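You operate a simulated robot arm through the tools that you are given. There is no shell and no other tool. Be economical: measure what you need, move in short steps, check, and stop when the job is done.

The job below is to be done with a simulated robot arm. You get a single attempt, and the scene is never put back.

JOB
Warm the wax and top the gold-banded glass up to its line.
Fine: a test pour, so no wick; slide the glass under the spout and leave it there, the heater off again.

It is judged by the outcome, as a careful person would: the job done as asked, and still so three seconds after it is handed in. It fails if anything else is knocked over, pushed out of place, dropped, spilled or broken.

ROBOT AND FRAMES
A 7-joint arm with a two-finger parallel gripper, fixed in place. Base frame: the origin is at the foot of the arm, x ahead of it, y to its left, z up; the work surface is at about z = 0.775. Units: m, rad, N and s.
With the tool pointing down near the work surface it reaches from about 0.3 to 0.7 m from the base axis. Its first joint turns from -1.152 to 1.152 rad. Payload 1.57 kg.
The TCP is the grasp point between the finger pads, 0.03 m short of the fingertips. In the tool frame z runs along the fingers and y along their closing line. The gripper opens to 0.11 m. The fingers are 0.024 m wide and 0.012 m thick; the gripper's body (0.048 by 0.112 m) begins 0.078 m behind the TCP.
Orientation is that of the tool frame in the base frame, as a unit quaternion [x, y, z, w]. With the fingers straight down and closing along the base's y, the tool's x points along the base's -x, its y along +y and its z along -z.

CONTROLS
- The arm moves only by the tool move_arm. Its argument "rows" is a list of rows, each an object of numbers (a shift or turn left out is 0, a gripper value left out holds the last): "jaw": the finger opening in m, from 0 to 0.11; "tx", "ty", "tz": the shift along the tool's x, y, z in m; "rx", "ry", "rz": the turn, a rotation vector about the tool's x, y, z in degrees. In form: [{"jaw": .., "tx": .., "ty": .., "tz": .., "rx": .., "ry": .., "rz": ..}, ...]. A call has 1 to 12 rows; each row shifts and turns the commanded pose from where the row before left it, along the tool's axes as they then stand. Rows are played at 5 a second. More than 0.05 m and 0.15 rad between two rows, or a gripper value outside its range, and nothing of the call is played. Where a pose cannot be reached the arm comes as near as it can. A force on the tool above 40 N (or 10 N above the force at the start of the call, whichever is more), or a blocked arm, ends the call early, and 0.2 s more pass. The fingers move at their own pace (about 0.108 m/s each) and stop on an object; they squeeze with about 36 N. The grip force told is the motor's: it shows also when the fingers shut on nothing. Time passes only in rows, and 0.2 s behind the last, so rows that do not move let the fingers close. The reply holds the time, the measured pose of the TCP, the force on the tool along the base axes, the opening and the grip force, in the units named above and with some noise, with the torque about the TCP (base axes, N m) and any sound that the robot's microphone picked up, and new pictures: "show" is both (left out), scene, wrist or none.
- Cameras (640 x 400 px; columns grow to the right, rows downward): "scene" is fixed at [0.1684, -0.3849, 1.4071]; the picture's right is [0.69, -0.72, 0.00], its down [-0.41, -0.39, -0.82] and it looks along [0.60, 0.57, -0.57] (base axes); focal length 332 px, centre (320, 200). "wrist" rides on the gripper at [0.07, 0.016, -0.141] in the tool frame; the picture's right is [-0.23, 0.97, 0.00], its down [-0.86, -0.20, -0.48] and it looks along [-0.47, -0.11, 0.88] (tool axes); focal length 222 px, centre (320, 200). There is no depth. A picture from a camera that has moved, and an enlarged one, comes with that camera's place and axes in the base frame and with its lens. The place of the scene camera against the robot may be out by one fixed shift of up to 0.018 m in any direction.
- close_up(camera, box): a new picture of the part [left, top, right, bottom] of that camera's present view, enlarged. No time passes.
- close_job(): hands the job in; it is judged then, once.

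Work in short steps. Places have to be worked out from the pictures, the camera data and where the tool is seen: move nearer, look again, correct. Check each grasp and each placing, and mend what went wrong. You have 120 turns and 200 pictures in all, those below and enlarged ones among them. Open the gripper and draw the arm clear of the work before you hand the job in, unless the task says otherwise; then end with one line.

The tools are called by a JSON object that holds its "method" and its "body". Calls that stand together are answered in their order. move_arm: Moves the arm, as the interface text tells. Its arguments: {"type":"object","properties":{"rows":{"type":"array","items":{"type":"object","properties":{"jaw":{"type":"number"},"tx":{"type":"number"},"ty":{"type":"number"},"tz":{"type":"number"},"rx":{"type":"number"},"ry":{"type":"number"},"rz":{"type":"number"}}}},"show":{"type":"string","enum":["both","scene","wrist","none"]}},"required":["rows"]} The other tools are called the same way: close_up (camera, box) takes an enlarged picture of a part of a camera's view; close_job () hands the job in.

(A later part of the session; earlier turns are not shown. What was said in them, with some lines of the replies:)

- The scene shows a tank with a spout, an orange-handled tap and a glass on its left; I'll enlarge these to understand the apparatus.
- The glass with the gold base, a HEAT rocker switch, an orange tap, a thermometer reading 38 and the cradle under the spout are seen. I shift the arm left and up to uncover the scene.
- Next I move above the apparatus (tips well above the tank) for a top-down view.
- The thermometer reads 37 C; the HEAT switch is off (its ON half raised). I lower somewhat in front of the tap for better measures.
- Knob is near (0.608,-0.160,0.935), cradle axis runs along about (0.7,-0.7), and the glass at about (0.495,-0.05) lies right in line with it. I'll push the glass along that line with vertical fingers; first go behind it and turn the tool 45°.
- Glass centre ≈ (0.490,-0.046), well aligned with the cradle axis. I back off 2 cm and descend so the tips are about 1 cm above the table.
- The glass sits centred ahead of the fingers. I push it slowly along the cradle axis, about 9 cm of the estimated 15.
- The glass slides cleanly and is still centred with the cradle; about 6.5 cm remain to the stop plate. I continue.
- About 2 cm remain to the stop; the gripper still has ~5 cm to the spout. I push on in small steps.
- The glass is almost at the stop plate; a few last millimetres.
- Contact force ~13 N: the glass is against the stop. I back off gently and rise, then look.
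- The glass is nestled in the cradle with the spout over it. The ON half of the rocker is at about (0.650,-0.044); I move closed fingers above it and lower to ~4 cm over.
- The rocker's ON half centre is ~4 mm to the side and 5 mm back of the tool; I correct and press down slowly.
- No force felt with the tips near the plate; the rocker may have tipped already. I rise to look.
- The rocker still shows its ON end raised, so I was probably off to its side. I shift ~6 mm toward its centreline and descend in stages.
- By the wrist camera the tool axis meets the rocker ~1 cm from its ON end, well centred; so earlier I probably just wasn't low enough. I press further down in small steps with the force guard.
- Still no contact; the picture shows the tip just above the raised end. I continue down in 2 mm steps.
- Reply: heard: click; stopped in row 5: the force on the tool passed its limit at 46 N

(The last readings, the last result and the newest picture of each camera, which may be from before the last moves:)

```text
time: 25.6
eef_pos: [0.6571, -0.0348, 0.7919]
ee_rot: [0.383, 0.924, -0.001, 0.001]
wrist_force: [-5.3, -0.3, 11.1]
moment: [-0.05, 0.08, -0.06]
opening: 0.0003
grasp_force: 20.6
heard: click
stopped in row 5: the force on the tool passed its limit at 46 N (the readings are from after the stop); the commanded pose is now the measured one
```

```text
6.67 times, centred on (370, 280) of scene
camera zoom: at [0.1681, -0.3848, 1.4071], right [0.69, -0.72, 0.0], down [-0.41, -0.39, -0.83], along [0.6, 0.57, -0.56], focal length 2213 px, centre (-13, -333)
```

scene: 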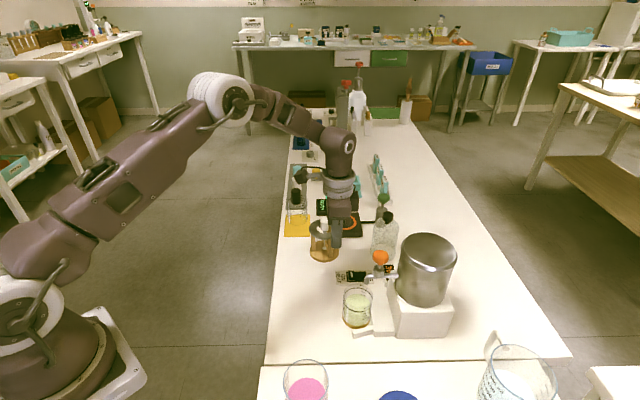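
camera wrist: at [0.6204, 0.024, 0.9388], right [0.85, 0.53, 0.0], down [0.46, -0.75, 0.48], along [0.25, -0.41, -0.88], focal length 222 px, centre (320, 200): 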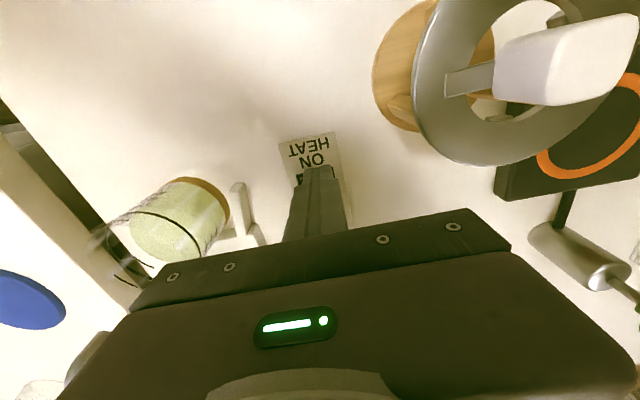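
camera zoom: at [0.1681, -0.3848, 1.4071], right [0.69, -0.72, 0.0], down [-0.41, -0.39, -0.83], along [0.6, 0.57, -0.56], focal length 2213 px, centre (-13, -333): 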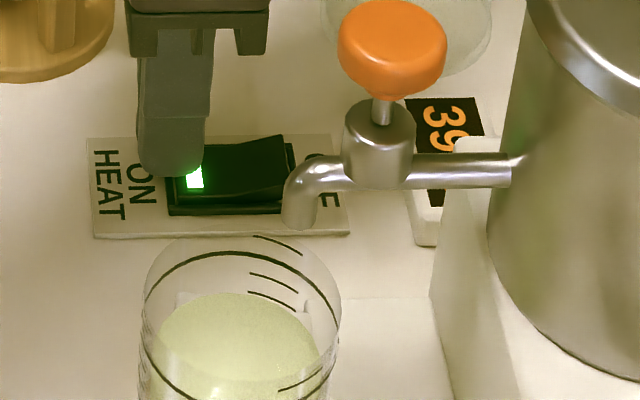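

Click heard, lamp green, temperature already 39 C. I lift and move over toward the tap knob.

{"method": "move_arm", "body": {"rows": [{"tz": -0.03}, {"tz": -0.05}, {"tz": -0.05}, {"tz": -0.05}, {"tz": -0.05}, {"tx": -0.018, "ty": -0.041}, {"tx": -0.018, "ty": -0.041}, {"tx": -0.018, "ty": -0.041}]}}

{"method": "close_up", "body": {"camera": "scene", "box": [322, 220, 450, 300]}}

{"method": "close_up", "body": {"camera": "wrist", "box": [240, 100, 400, 220]}}

```text
time: 27.4
eef_pos: [0.6083, -0.1608, 1.0206]
ee_rot: [0.382, 0.924, 0.0, 0.0]
wrist_force: [-0.8, -0.2, 0.7]
moment: [0.03, -0.05, 0.01]
opening: 0.0
grasp_force: 21.5
camera wrist: at [0.5698, -0.1015, 1.1618], right [0.85, 0.53, 0.0], down [0.46, -0.74, 0.48], along [0.25, -0.41, -0.88], focal length 222 px, centre (320, 200)
```

scene: 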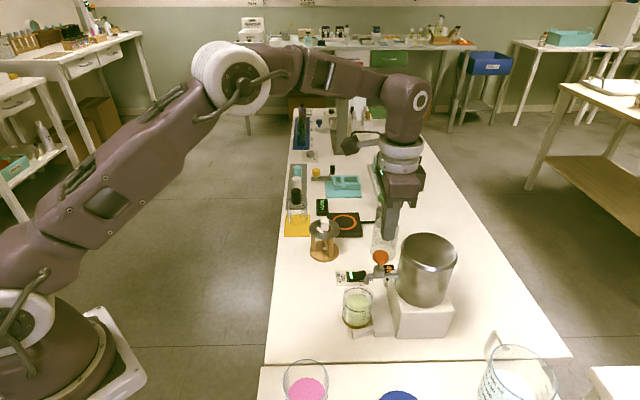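
wrist: 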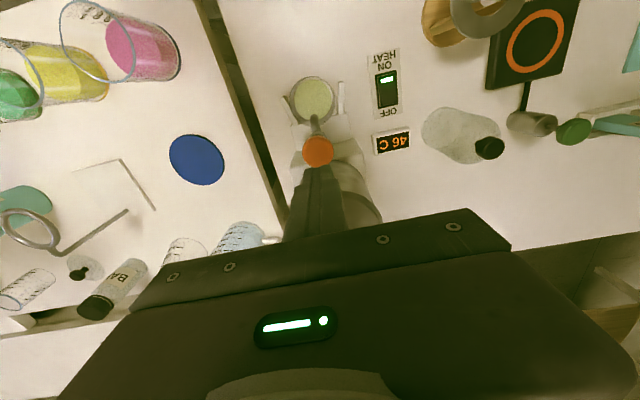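

```text
5.00 times, centred on (386, 260) of scene
camera zoom: at [0.1685, -0.3849, 1.4071], right [0.69, -0.72, 0.0], down [-0.41, -0.39, -0.82], along [0.6, 0.57, -0.57], focal length 1660 px, centre (-10, -100)
```

zoom: 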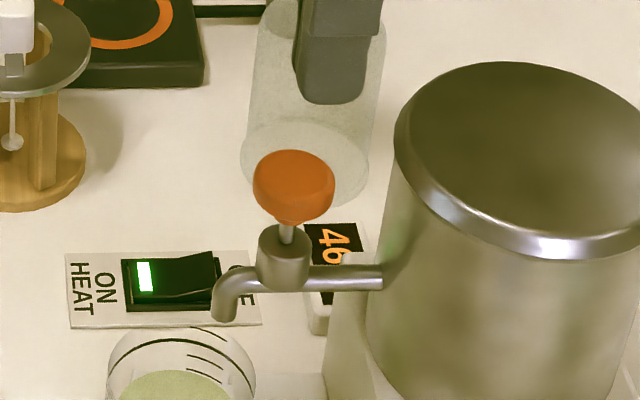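

```text
3.33 times, centred on (320, 160) of wrist
camera zoom: at [0.5698, -0.1015, 1.1618], right [0.85, 0.53, 0.0], down [0.46, -0.74, 0.48], along [0.25, -0.41, -0.88], focal length 740 px, centre (320, 333)
```

zoom: 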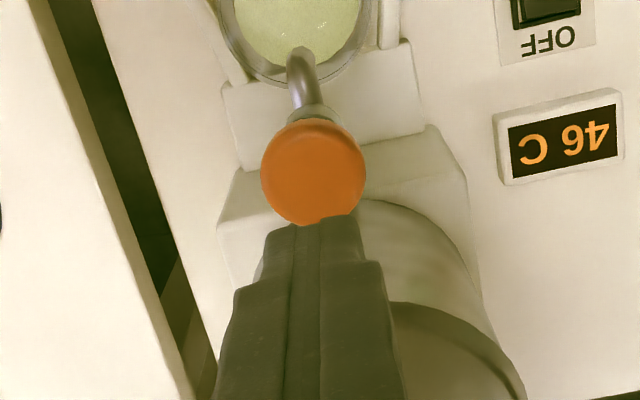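

Heating at ~4 °C/s, now 46 C. Knob centre works out to (0.602,-0.159,0.938); I centre above it and lower partly, watching the display.

{"method": "move_arm", "body": {"rows": [{"tx": 0.0056}, {"tz": 0.02}, {}, {}], "show": "wrist"}}

{"method": "close_up", "body": {"camera": "scene", "box": [322, 220, 450, 300]}}

```text
time: 28.4
eef_pos: [0.6047, -0.1579, 1.0008]
ee_rot: [0.382, 0.924, 0.0, 0.001]
wrist_force: [-0.4, 0.7, 0.0]
moment: [-0.02, 0.01, -0.01]
opening: 0.0002
grasp_force: 21.2
camera wrist: at [0.5673, -0.0972, 1.1423], right [0.85, 0.53, 0.0], down [0.46, -0.74, 0.48], along [0.25, -0.41, -0.88], focal length 222 px, centre (320, 200)
```

wrist: 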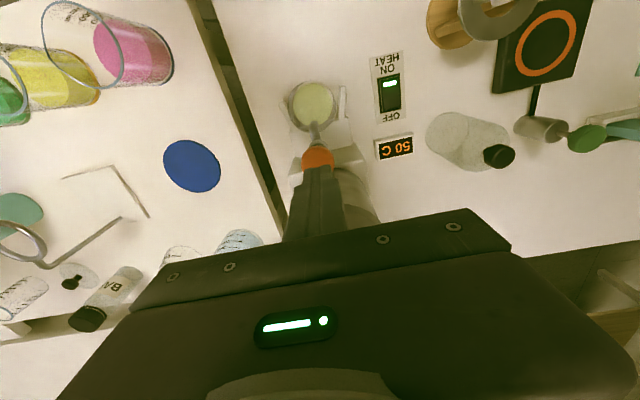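

```text
5.00 times, centred on (386, 260) of scene
camera zoom: at [0.1684, -0.3849, 1.4071], right [0.69, -0.72, 0.0], down [-0.41, -0.39, -0.82], along [0.6, 0.57, -0.57], focal length 1660 px, centre (-10, -100)
```

zoom: 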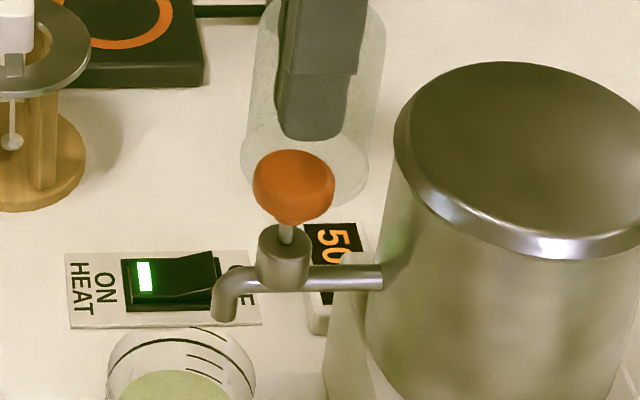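

50 C. A 4 mm correction toward the glass side, lower to just above the knob, and wait as it heats.

{"method": "move_arm", "body": {"rows": [{"tx": 0.003, "tz": 0.01}, {"tz": 0.01}, {}, {}, {}, {}, {}, {}, {}, {}], "show": "wrist"}}

{"method": "close_up", "body": {"camera": "scene", "box": [322, 230, 450, 310]}}

```text
time: 30.6
eef_pos: [0.6033, -0.155, 0.981]
ee_rot: [0.383, 0.924, -0.001, 0.001]
wrist_force: [0.9, 0.0, 0.0]
moment: [0.0, -0.01, 0.01]
opening: 0.0
grasp_force: 21.3
camera wrist: at [0.5651, -0.0949, 1.1227], right [0.85, 0.53, 0.0], down [0.46, -0.74, 0.48], along [0.25, -0.41, -0.88], focal length 222 px, centre (320, 200)
```

wrist: 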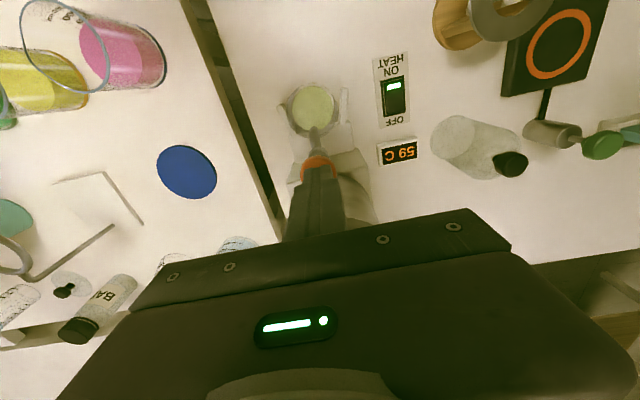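

```text
5.00 times, centred on (386, 270) of scene
camera zoom: at [0.1684, -0.3849, 1.4071], right [0.69, -0.72, 0.0], down [-0.41, -0.39, -0.82], along [0.6, 0.57, -0.57], focal length 1660 px, centre (-10, -150)
```

zoom: 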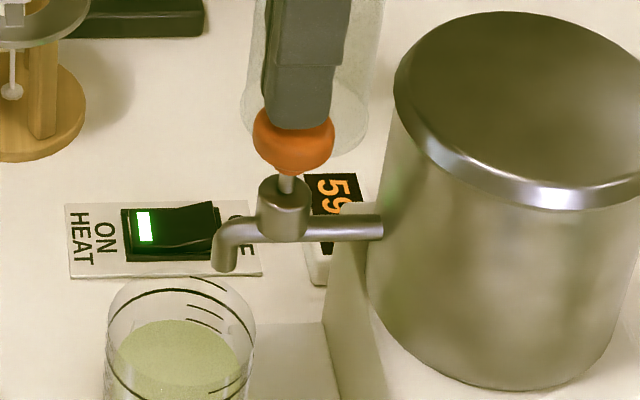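

59 C and rising. I approach the knob by small steps to find contact.

{"method": "move_arm", "body": {"rows": [{"tz": 0.004}, {"tz": 0.003}, {"tz": 0.003}], "show": "scene"}}

{"method": "close_up", "body": {"camera": "scene", "box": [322, 230, 450, 310]}}

```text
time: 31.4
eef_pos: [0.6037, -0.154, 0.9709]
ee_rot: [0.382, 0.924, -0.001, 0.001]
wrist_force: [-1.1, 1.6, 2.7]
moment: [-0.01, 0.05, 0.02]
opening: 0.0
grasp_force: 21.8
```

scene: 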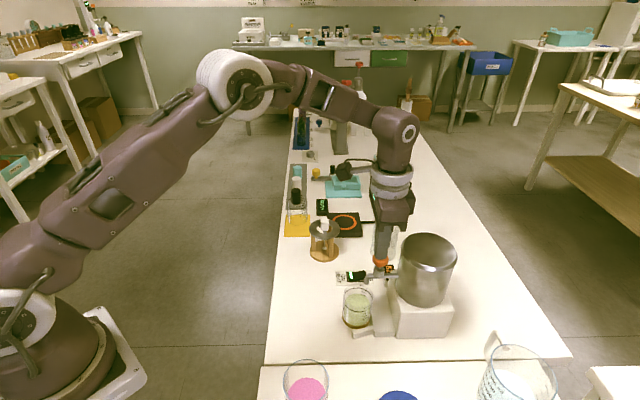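

```text
5.00 times, centred on (386, 270) of scene
camera zoom: at [0.1683, -0.3848, 1.4071], right [0.69, -0.72, 0.0], down [-0.41, -0.39, -0.82], along [0.6, 0.57, -0.57], focal length 1660 px, centre (-10, -150)
```

zoom: 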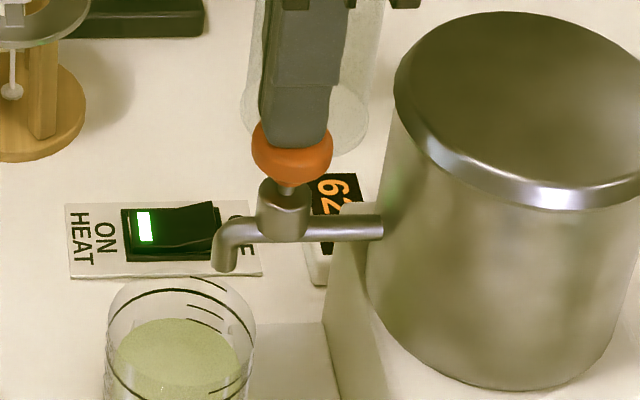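

The knob sinks under light force: a spring press valve; 62 C, no flow yet. I press a bit deeper.

{"method": "move_arm", "body": {"rows": [{"tz": 0.003}, {"tz": 0.003}], "show": "none"}}

{"method": "close_up", "body": {"camera": "scene", "box": [322, 240, 450, 320]}}

```text
time: 32.0
eef_pos: [0.6026, -0.1551, 0.9671]
ee_rot: [0.383, 0.924, 0.0, 0.002]
wrist_force: [-7.1, 3.3, 17.7]
moment: [0.04, 0.21, -0.01]
opening: 0.0001
grasp_force: 21.3
```

```text
5.00 times, centred on (386, 280) of scene
camera zoom: at [0.1679, -0.3847, 1.4072], right [0.69, -0.72, 0.0], down [-0.41, -0.39, -0.83], along [0.6, 0.57, -0.56], focal length 1660 px, centre (-10, -200)
```

zoom: 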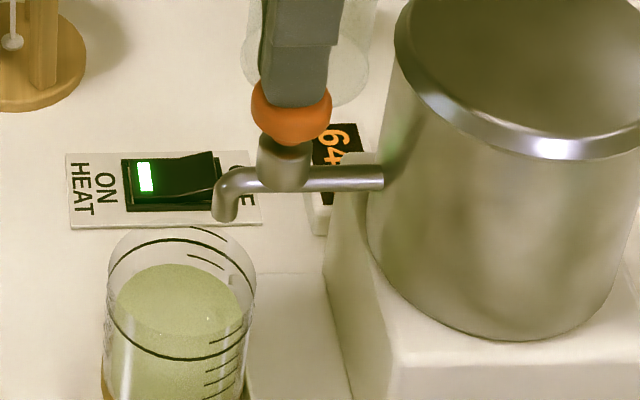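

The knob is at its bottom (18 N) but nothing flows at 64 C: wax not yet fluid. I hold briefly and watch.

{"method": "move_arm", "body": {"rows": [{}, {}, {}], "show": "none"}}

{"method": "close_up", "body": {"camera": "scene", "box": [322, 250, 450, 330]}}

```text
time: 32.8
eef_pos: [0.6022, -0.1551, 0.9666]
ee_rot: [0.383, 0.924, -0.001, 0.002]
wrist_force: [-8.0, 3.5, 23.7]
moment: [0.07, 0.22, 0.01]
opening: 0.0
grasp_force: 20.9
```

```text
5.00 times, centred on (386, 290) of scene
camera zoom: at [0.1678, -0.3847, 1.4072], right [0.69, -0.72, 0.0], down [-0.41, -0.39, -0.83], along [0.6, 0.57, -0.56], focal length 1660 px, centre (-10, -250)
```

zoom: 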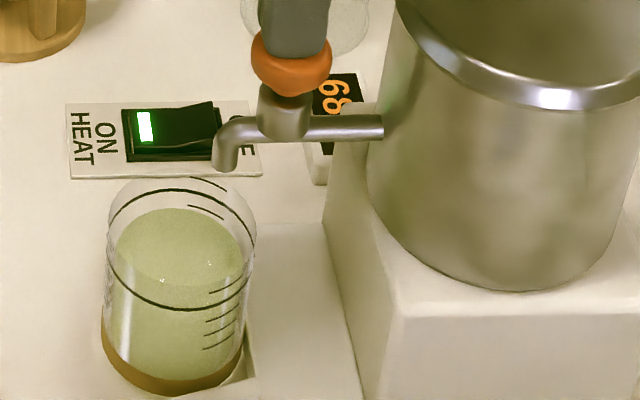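

68 C and still no stream; I keep holding for another 0.6 s.

{"method": "move_arm", "body": {"rows": [{}, {}, {}], "show": "none"}}

{"method": "close_up", "body": {"camera": "scene", "box": [322, 250, 450, 330]}}

```text
time: 33.6
eef_pos: [0.6032, -0.1547, 0.9656]
ee_rot: [0.383, 0.924, 0.0, 0.001]
wrist_force: [-7.4, 3.1, 23.7]
moment: [0.04, 0.2, -0.02]
opening: 0.0001
grasp_force: 21.4
```

```text
5.00 times, centred on (386, 290) of scene
camera zoom: at [0.1678, -0.3847, 1.4072], right [0.69, -0.72, 0.0], down [-0.41, -0.39, -0.83], along [0.6, 0.57, -0.56], focal length 1660 px, centre (-10, -250)
```

zoom: 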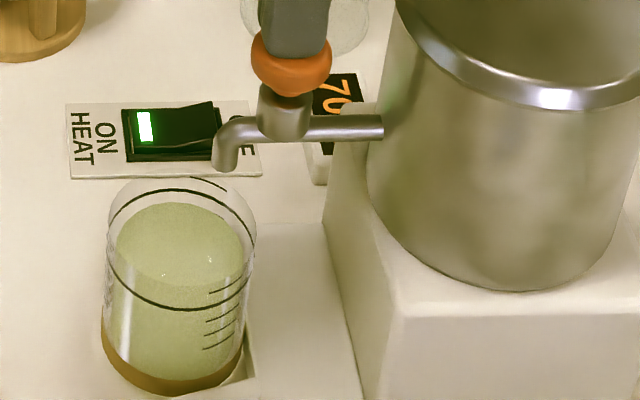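

The wax surface is in fact rising (its far edge 214→208→203 px). I enlarge the glass to judge the gap to the line.

{"method": "close_up", "body": {"camera": "scene", "box": [338, 280, 378, 330]}}

```text
8.00 times, centred on (358, 305) of scene
camera zoom: at [0.1678, -0.3847, 1.4072], right [0.69, -0.72, 0.0], down [-0.41, -0.39, -0.83], along [0.6, 0.57, -0.56], focal length 2656 px, centre (16, -640)
```

zoom: 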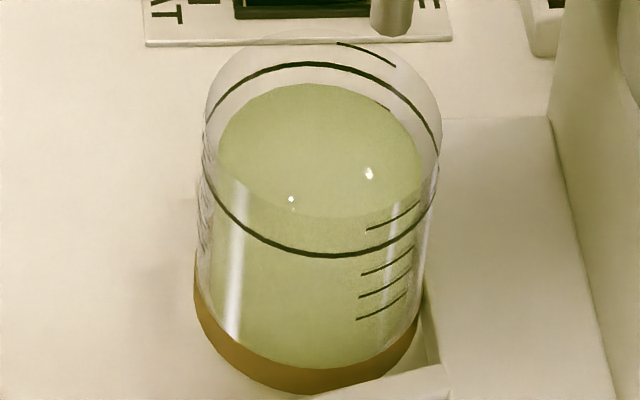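

The surface is about 2–3 mm below the line, rising ~2.5–3 mm/s. I hold 0.2 s more and then release, to undershoot and check.

{"method": "move_arm", "body": {"rows": [{}, {"tz": -0.015}, {"tz": -0.01}], "show": "none"}}

{"method": "close_up", "body": {"camera": "scene", "box": [338, 280, 378, 330]}}

{"method": "close_up", "body": {"camera": "scene", "box": [322, 230, 450, 310]}}

```text
time: 34.4
eef_pos: [0.6048, -0.1549, 0.9907]
ee_rot: [0.383, 0.924, 0.0, 0.0]
wrist_force: [1.0, 0.6, 0.2]
moment: [0.01, 0.0, 0.02]
opening: 0.0
grasp_force: 21.3
```

```text
8.00 times, centred on (358, 305) of scene
camera zoom: at [0.1684, -0.3849, 1.4071], right [0.69, -0.72, 0.0], down [-0.41, -0.39, -0.82], along [0.6, 0.57, -0.57], focal length 2656 px, centre (16, -640)
```

zoom: 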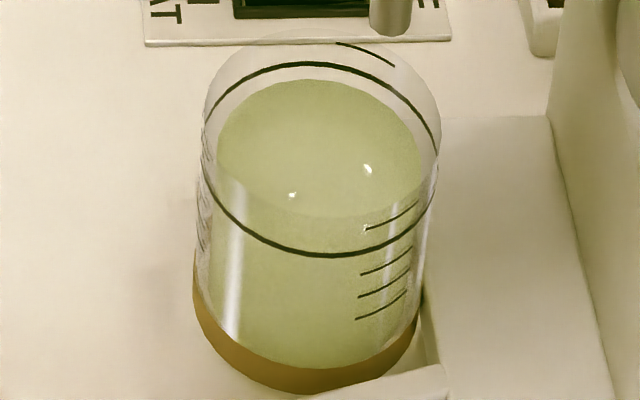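

```text
5.00 times, centred on (386, 270) of scene
camera zoom: at [0.1684, -0.3849, 1.4071], right [0.69, -0.72, 0.0], down [-0.41, -0.39, -0.82], along [0.6, 0.57, -0.57], focal length 1660 px, centre (-10, -150)
```

zoom: 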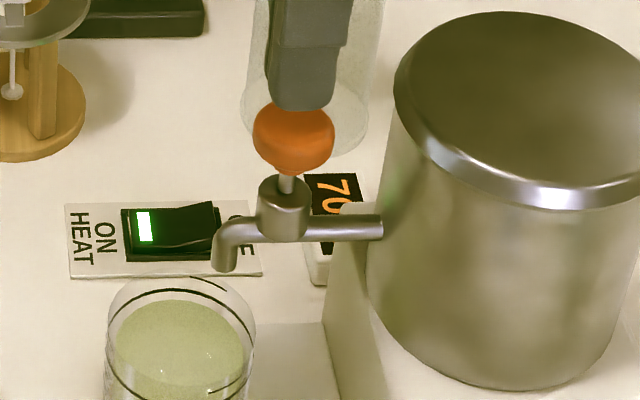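

Knob sprang back; display holds 70 C. By edge geometry the surface is now within ~0.5 mm of the line; I enlarge more to verify.

{"method": "close_up", "body": {"camera": "scene", "box": [342, 282, 374, 302]}}

{"method": "close_up", "body": {"camera": "scene", "box": [342, 298, 374, 318]}}

```text
16.00 times, centred on (358, 292) of scene
camera zoom: at [0.1684, -0.3849, 1.4071], right [0.69, -0.72, 0.0], down [-0.41, -0.39, -0.82], along [0.6, 0.57, -0.57], focal length 5311 px, centre (-288, -1272)
```

zoom: 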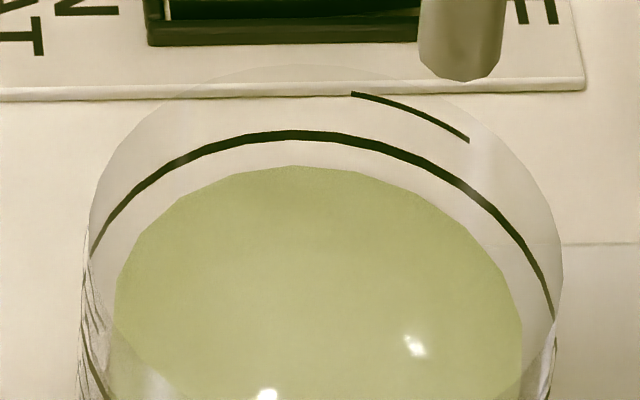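

```text
16.00 times, centred on (358, 308) of scene
camera zoom: at [0.1684, -0.3849, 1.4071], right [0.69, -0.72, 0.0], down [-0.41, -0.39, -0.82], along [0.6, 0.57, -0.57], focal length 5311 px, centre (-288, -1528)
```

zoom: 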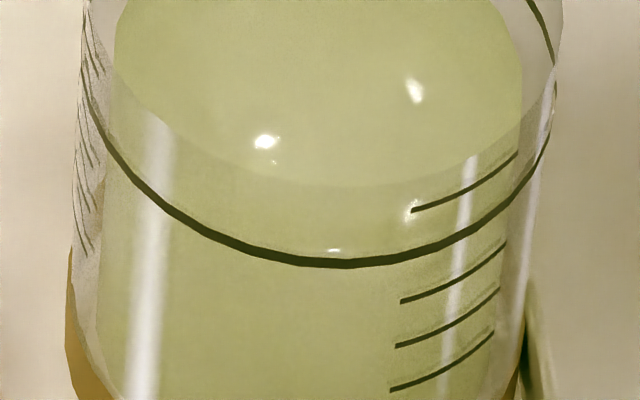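

The surface is within about half a millimetre to a millimetre of the line. Next: heater off; I go above the raised OFF half at about (0.678,-0.054).

{"method": "move_arm", "body": {"rows": [{"tz": -0.04}, {"tx": 0.0065, "ty": 0.041}, {"tx": 0.0065, "ty": 0.041}, {"tx": 0.0065, "ty": 0.041}, {"tz": 0.05}, {"tz": 0.05}, {"tz": 0.05}, {"tz": 0.04}, {}]}}

{"method": "close_up", "body": {"camera": "wrist", "box": [260, 110, 420, 230]}}

{"method": "close_up", "body": {"camera": "scene", "box": [322, 250, 418, 310]}}

```text
time: 36.4
eef_pos: [0.677, -0.0521, 0.837]
ee_rot: [0.382, 0.924, 0.0, 0.001]
wrist_force: [-0.4, -0.1, -0.6]
moment: [0.01, -0.02, 0.02]
opening: 0.0
grasp_force: 21.3
out of reach, approached as far as the arm can: row 4
camera wrist: at [0.6392, 0.006, 0.9784], right [0.85, 0.53, 0.0], down [0.46, -0.74, 0.48], along [0.25, -0.41, -0.88], focal length 222 px, centre (320, 200)
```

scene: 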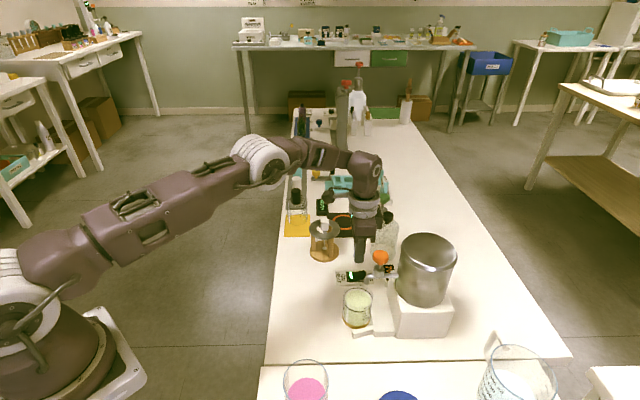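
wrist: 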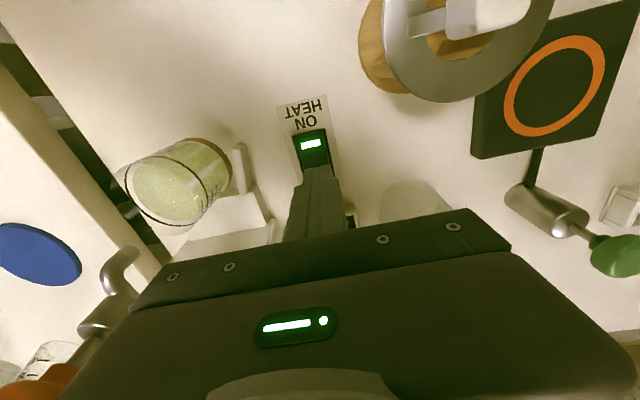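

```text
3.33 times, centred on (340, 170) of wrist
camera zoom: at [0.6392, 0.006, 0.9784], right [0.85, 0.53, 0.0], down [0.46, -0.74, 0.48], along [0.25, -0.41, -0.88], focal length 740 px, centre (253, 300)
```

zoom: 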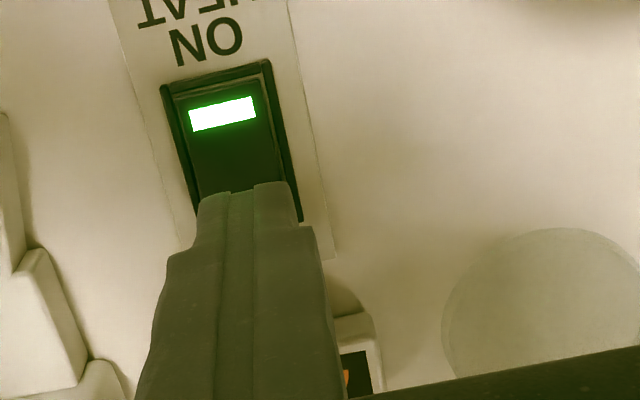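

```text
6.67 times, centred on (370, 280) of scene
camera zoom: at [0.1684, -0.3849, 1.4071], right [0.69, -0.72, 0.0], down [-0.41, -0.39, -0.82], along [0.6, 0.57, -0.57], focal length 2213 px, centre (-13, -333)
```

zoom: 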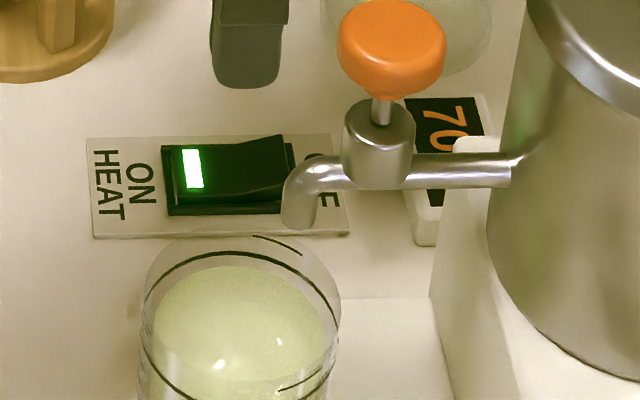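

Display holds at 70 C. The tool is over the OFF half, slightly far out; I shift back 3 mm and press.

{"method": "move_arm", "body": {"rows": [{"tx": 0.003, "tz": 0.015}, {"tz": 0.015}, {"tz": 0.006}, {"tz": 0.003}, {"tz": 0.002}, {"tz": 0.002}, {"tz": 0.002}, {"tz": 0.002}, {"tz": 0.002}, {"tz": 0.002}], "show": "none"}}

{"method": "close_up", "body": {"camera": "scene", "box": [322, 250, 418, 310]}}

```text
time: 38.6
eef_pos: [0.6751, -0.0536, 0.7924]
ee_rot: [0.382, 0.924, 0.0, 0.002]
wrist_force: [-4.6, 0.3, 8.6]
moment: [0.01, 0.1, 0.03]
opening: 0.0
grasp_force: 22.3
stopped in row 10: the force on the tool passed its limit at 47 N (the readings are from after the stop); the commanded pose is now the measured one
```

```text
6.67 times, centred on (370, 280) of scene
camera zoom: at [0.1682, -0.3849, 1.4071], right [0.69, -0.72, 0.0], down [-0.41, -0.39, -0.83], along [0.6, 0.57, -0.56], focal length 2213 px, centre (-13, -333)
```

zoom: 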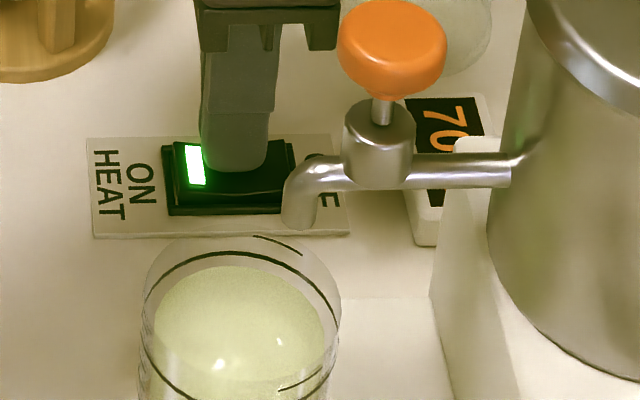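

Lamp still green: I was pressing near the pivot. Lift, shift 13 mm further toward the OFF end, and press again.

{"method": "move_arm", "body": {"rows": [{"tz": -0.015}, {"tx": -0.0135}, {"tz": 0.006}, {"tz": 0.003}, {"tz": 0.002}, {"tz": 0.002}, {"tz": 0.002}, {"tz": 0.002}, {"tz": 0.002}, {"tz": 0.002}], "show": "none"}}

{"method": "close_up", "body": {"camera": "scene", "box": [322, 250, 418, 310]}}

```text
time: 40.6
eef_pos: [0.6863, -0.0636, 0.7946]
ee_rot: [0.382, 0.924, -0.002, 0.004]
wrist_force: [0.4, -0.2, 3.9]
moment: [0.03, 0.03, 0.03]
opening: 0.0
grasp_force: 21.4
heard: click
stopped in row 10: the force on the tool passed its limit at 44 N (the readings are from after the stop); the commanded pose is now the measured one
```

```text
6.67 times, centred on (370, 280) of scene
camera zoom: at [0.1684, -0.3849, 1.4071], right [0.69, -0.72, 0.0], down [-0.41, -0.39, -0.82], along [0.6, 0.57, -0.57], focal length 2213 px, centre (-13, -333)
```

zoom: 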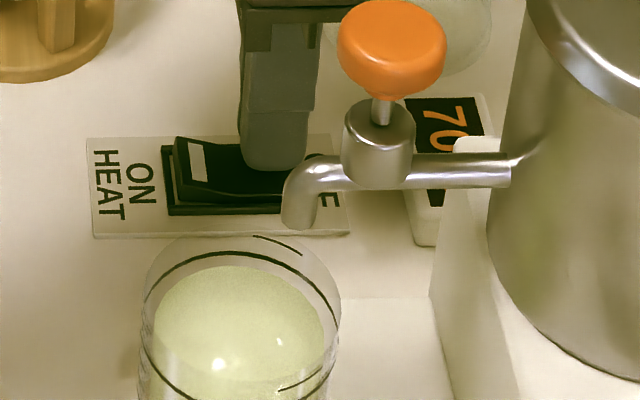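

Click, lamp out: heater off. I rise, go behind the glass and tilt the wrist camera for a flatter view of the level.

{"method": "move_arm", "body": {"rows": [{"tz": -0.05}, {"tz": -0.05}, {"tz": -0.05}, {"tz": -0.05}, {"tx": 0.0335, "ty": -0.032}, {"tx": 0.0335, "ty": -0.032}, {"tx": 0.0335, "ty": -0.032}, {"tx": 0.0335, "ty": -0.032}, {"ry": -8}, {"ry": -8}, {"ry": -8}, {"ry": -8}]}}

```text
time: 43.2
eef_pos: [0.6842, -0.0629, 0.9928]
ee_rot: [0.368, 0.887, -0.106, 0.26]
wrist_force: [0.9, 0.1, 0.1]
moment: [-0.03, -0.02, 0.02]
opening: 0.0003
grasp_force: 21.1
out of reach, approached as far as the arm can: row 5, 6, 7, 8
camera wrist: at [0.6009, 0.0426, 1.074], right [0.82, 0.55, 0.12], down [0.19, -0.47, 0.86], along [0.53, -0.69, -0.49], focal length 222 px, centre (320, 200)
```

scene: 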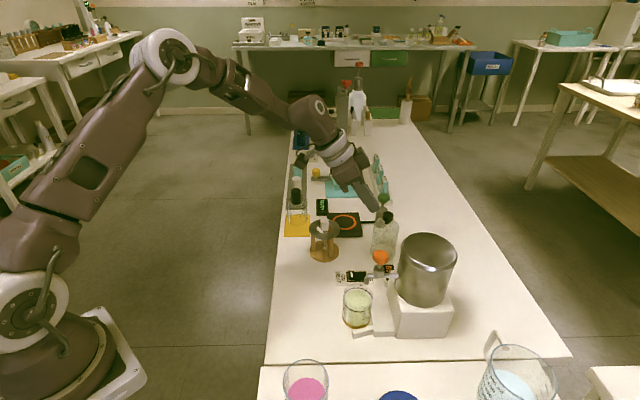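
wrist: 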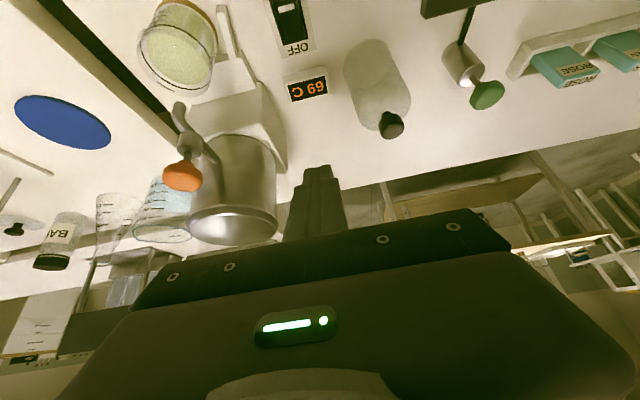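

The lateral rows were refused, only the tilt took effect. I now move back toward the base side to bring the glass into view.

{"method": "move_arm", "body": {"rows": [{"tx": 0.026, "ty": -0.0267, "tz": -0.0105}, {"tx": 0.026, "ty": -0.0267, "tz": -0.0105}, {"tx": 0.026, "ty": -0.0267, "tz": -0.0105}, {"tx": 0.026, "ty": -0.0267, "tz": -0.0105}]}}

```text
time: 44.2
eef_pos: [0.5302, -0.0602, 0.9722]
ee_rot: [0.367, 0.887, -0.106, 0.259]
wrist_force: [0.3, 0.3, -0.4]
moment: [-0.03, -0.04, 0.0]
opening: 0.0
grasp_force: 22.1
camera wrist: at [0.4472, 0.0454, 1.0535], right [0.82, 0.55, 0.12], down [0.19, -0.47, 0.86], along [0.54, -0.69, -0.49], focal length 222 px, centre (320, 200)
```

scene: 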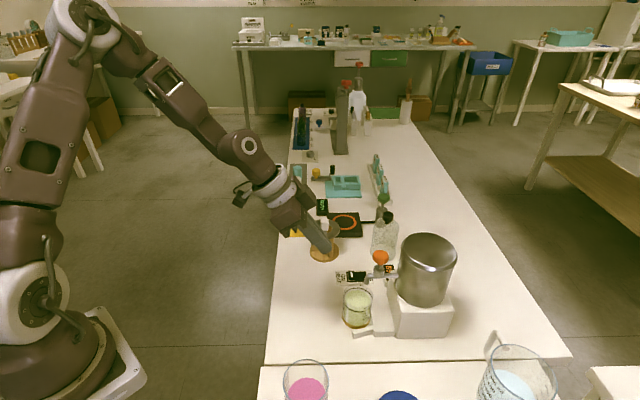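
wrist: 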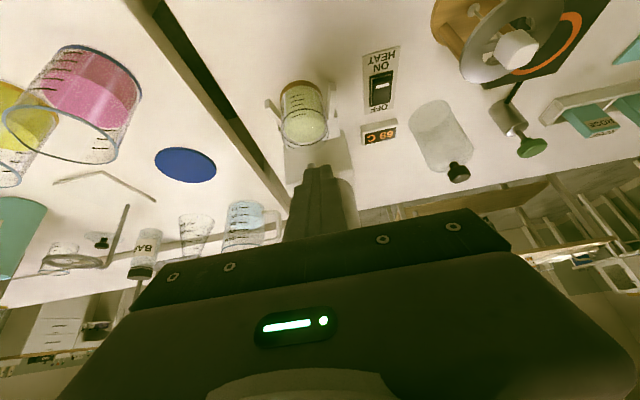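

The glass is in view but from 45°; I lower 7 cm and tilt 16° more.

{"method": "move_arm", "body": {"rows": [{"tx": 0.0186, "tz": 0.0297}, {"tx": 0.0186, "tz": 0.0297}, {"ry": -8}, {"ry": -8}]}}

{"method": "close_up", "body": {"camera": "wrist", "box": [260, 60, 372, 180]}}

```text
time: 45.2
eef_pos: [0.5318, -0.0604, 0.9004]
ee_rot: [0.348, 0.842, -0.157, 0.381]
wrist_force: [0.2, 0.5, 0.0]
moment: [0.0, 0.0, -0.01]
opening: 0.0
grasp_force: 21.4
camera wrist: at [0.4359, 0.0573, 0.9421], right [0.8, 0.58, 0.17], down [0.01, -0.29, 0.96], along [0.61, -0.76, -0.23], focal length 222 px, centre (320, 200)
```

scene: 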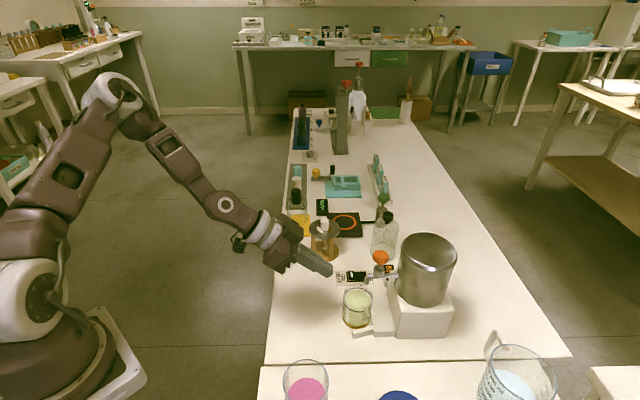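
wrist: 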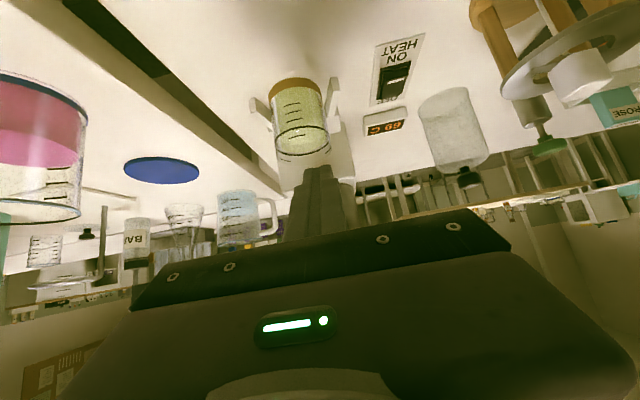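

```text
3.33 times, centred on (316, 120) of wrist
camera zoom: at [0.4359, 0.0573, 0.9421], right [0.8, 0.58, 0.17], down [0.01, -0.29, 0.96], along [0.61, -0.76, -0.23], focal length 740 px, centre (333, 467)
```

zoom: 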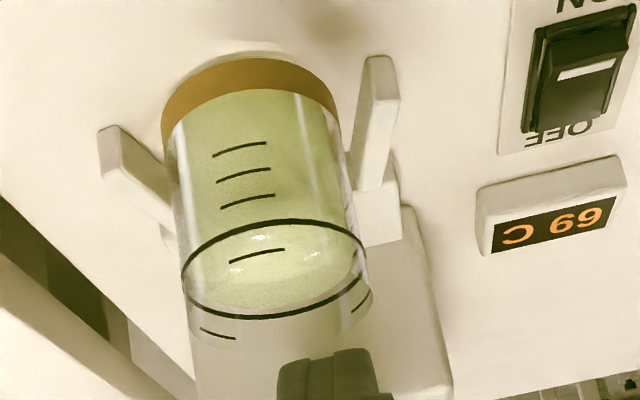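

Here the surface seems close to the line; I enlarge more.

{"method": "close_up", "body": {"camera": "wrist", "box": [288, 118, 328, 160]}}

```text
9.52 times, centred on (308, 139) of wrist
camera zoom: at [0.4359, 0.0573, 0.9421], right [0.8, 0.58, 0.17], down [0.01, -0.29, 0.96], along [0.61, -0.76, -0.23], focal length 2116 px, centre (434, 781)
```

zoom: 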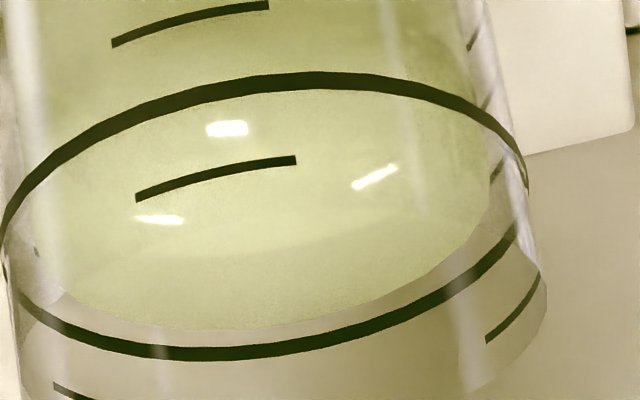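

Both views put the surface within ~0.7 mm of the line (less than the line's own thickness), so the pour is done and the heater is off. I withdraw along the tool axis and open the gripper.

{"method": "move_arm", "body": {"rows": [{"tz": -0.04}, {"tz": -0.04}, {"tz": -0.04, "tx": -0.02}, {"tz": -0.03, "tx": -0.03, "jaw": 0.08}, {"tx": -0.04, "jaw": 0.08}, {"tx": -0.04}, {}]}}

{"method": "close_up", "body": {"camera": "scene", "box": [322, 240, 450, 340]}}

```text
time: 46.8
eef_pos: [0.516, -0.049, 1.0872]
ee_rot: [0.348, 0.843, -0.156, 0.379]
wrist_force: [0.4, 0.4, -0.3]
moment: [0.0, -0.01, 0.0]
opening: 0.0801
grasp_force: 0.2
out of reach, approached as far as the arm can: row 3
camera wrist: at [0.4202, 0.0691, 1.1299], right [0.8, 0.58, 0.17], down [0.01, -0.29, 0.96], along [0.61, -0.76, -0.23], focal length 222 px, centre (320, 200)
```

scene: 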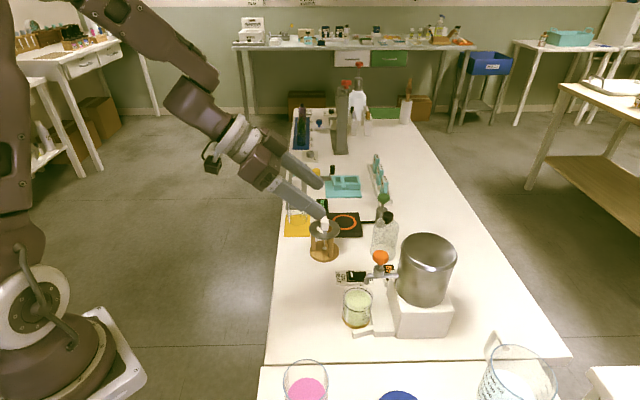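
wrist: 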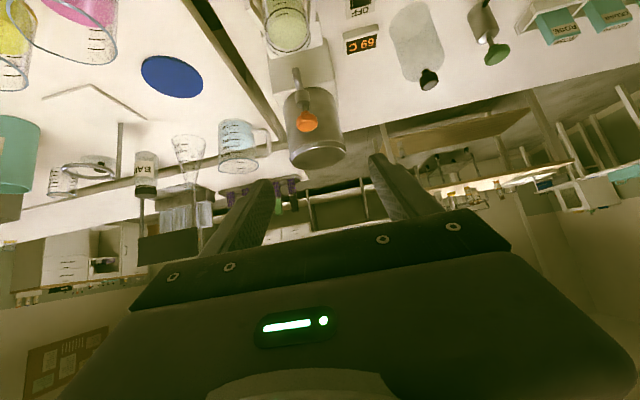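

```text
4.00 times, centred on (386, 290) of scene
camera zoom: at [0.1684, -0.3849, 1.4071], right [0.69, -0.72, 0.0], down [-0.41, -0.39, -0.82], along [0.6, 0.57, -0.57], focal length 1328 px, centre (56, -160)
```

zoom: 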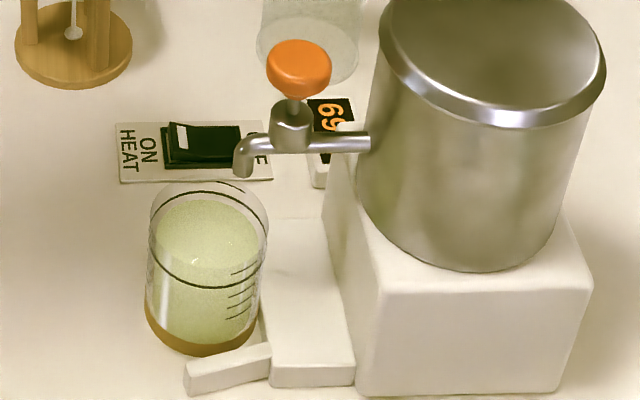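

Everything is in order: the glass is under the spout and filled to its line, the tap is closed, the heater is off, and the arm is clear. I hand the job in.

{"method": "close_job", "body": {}}

```text
The job is handed in.
```

The wax was warmed to 70 °C and the gold-banded glass topped up to within about 0.7 mm below its line; the glass stands under the spout, the tap is closed, the heater is off and the arm is clear.
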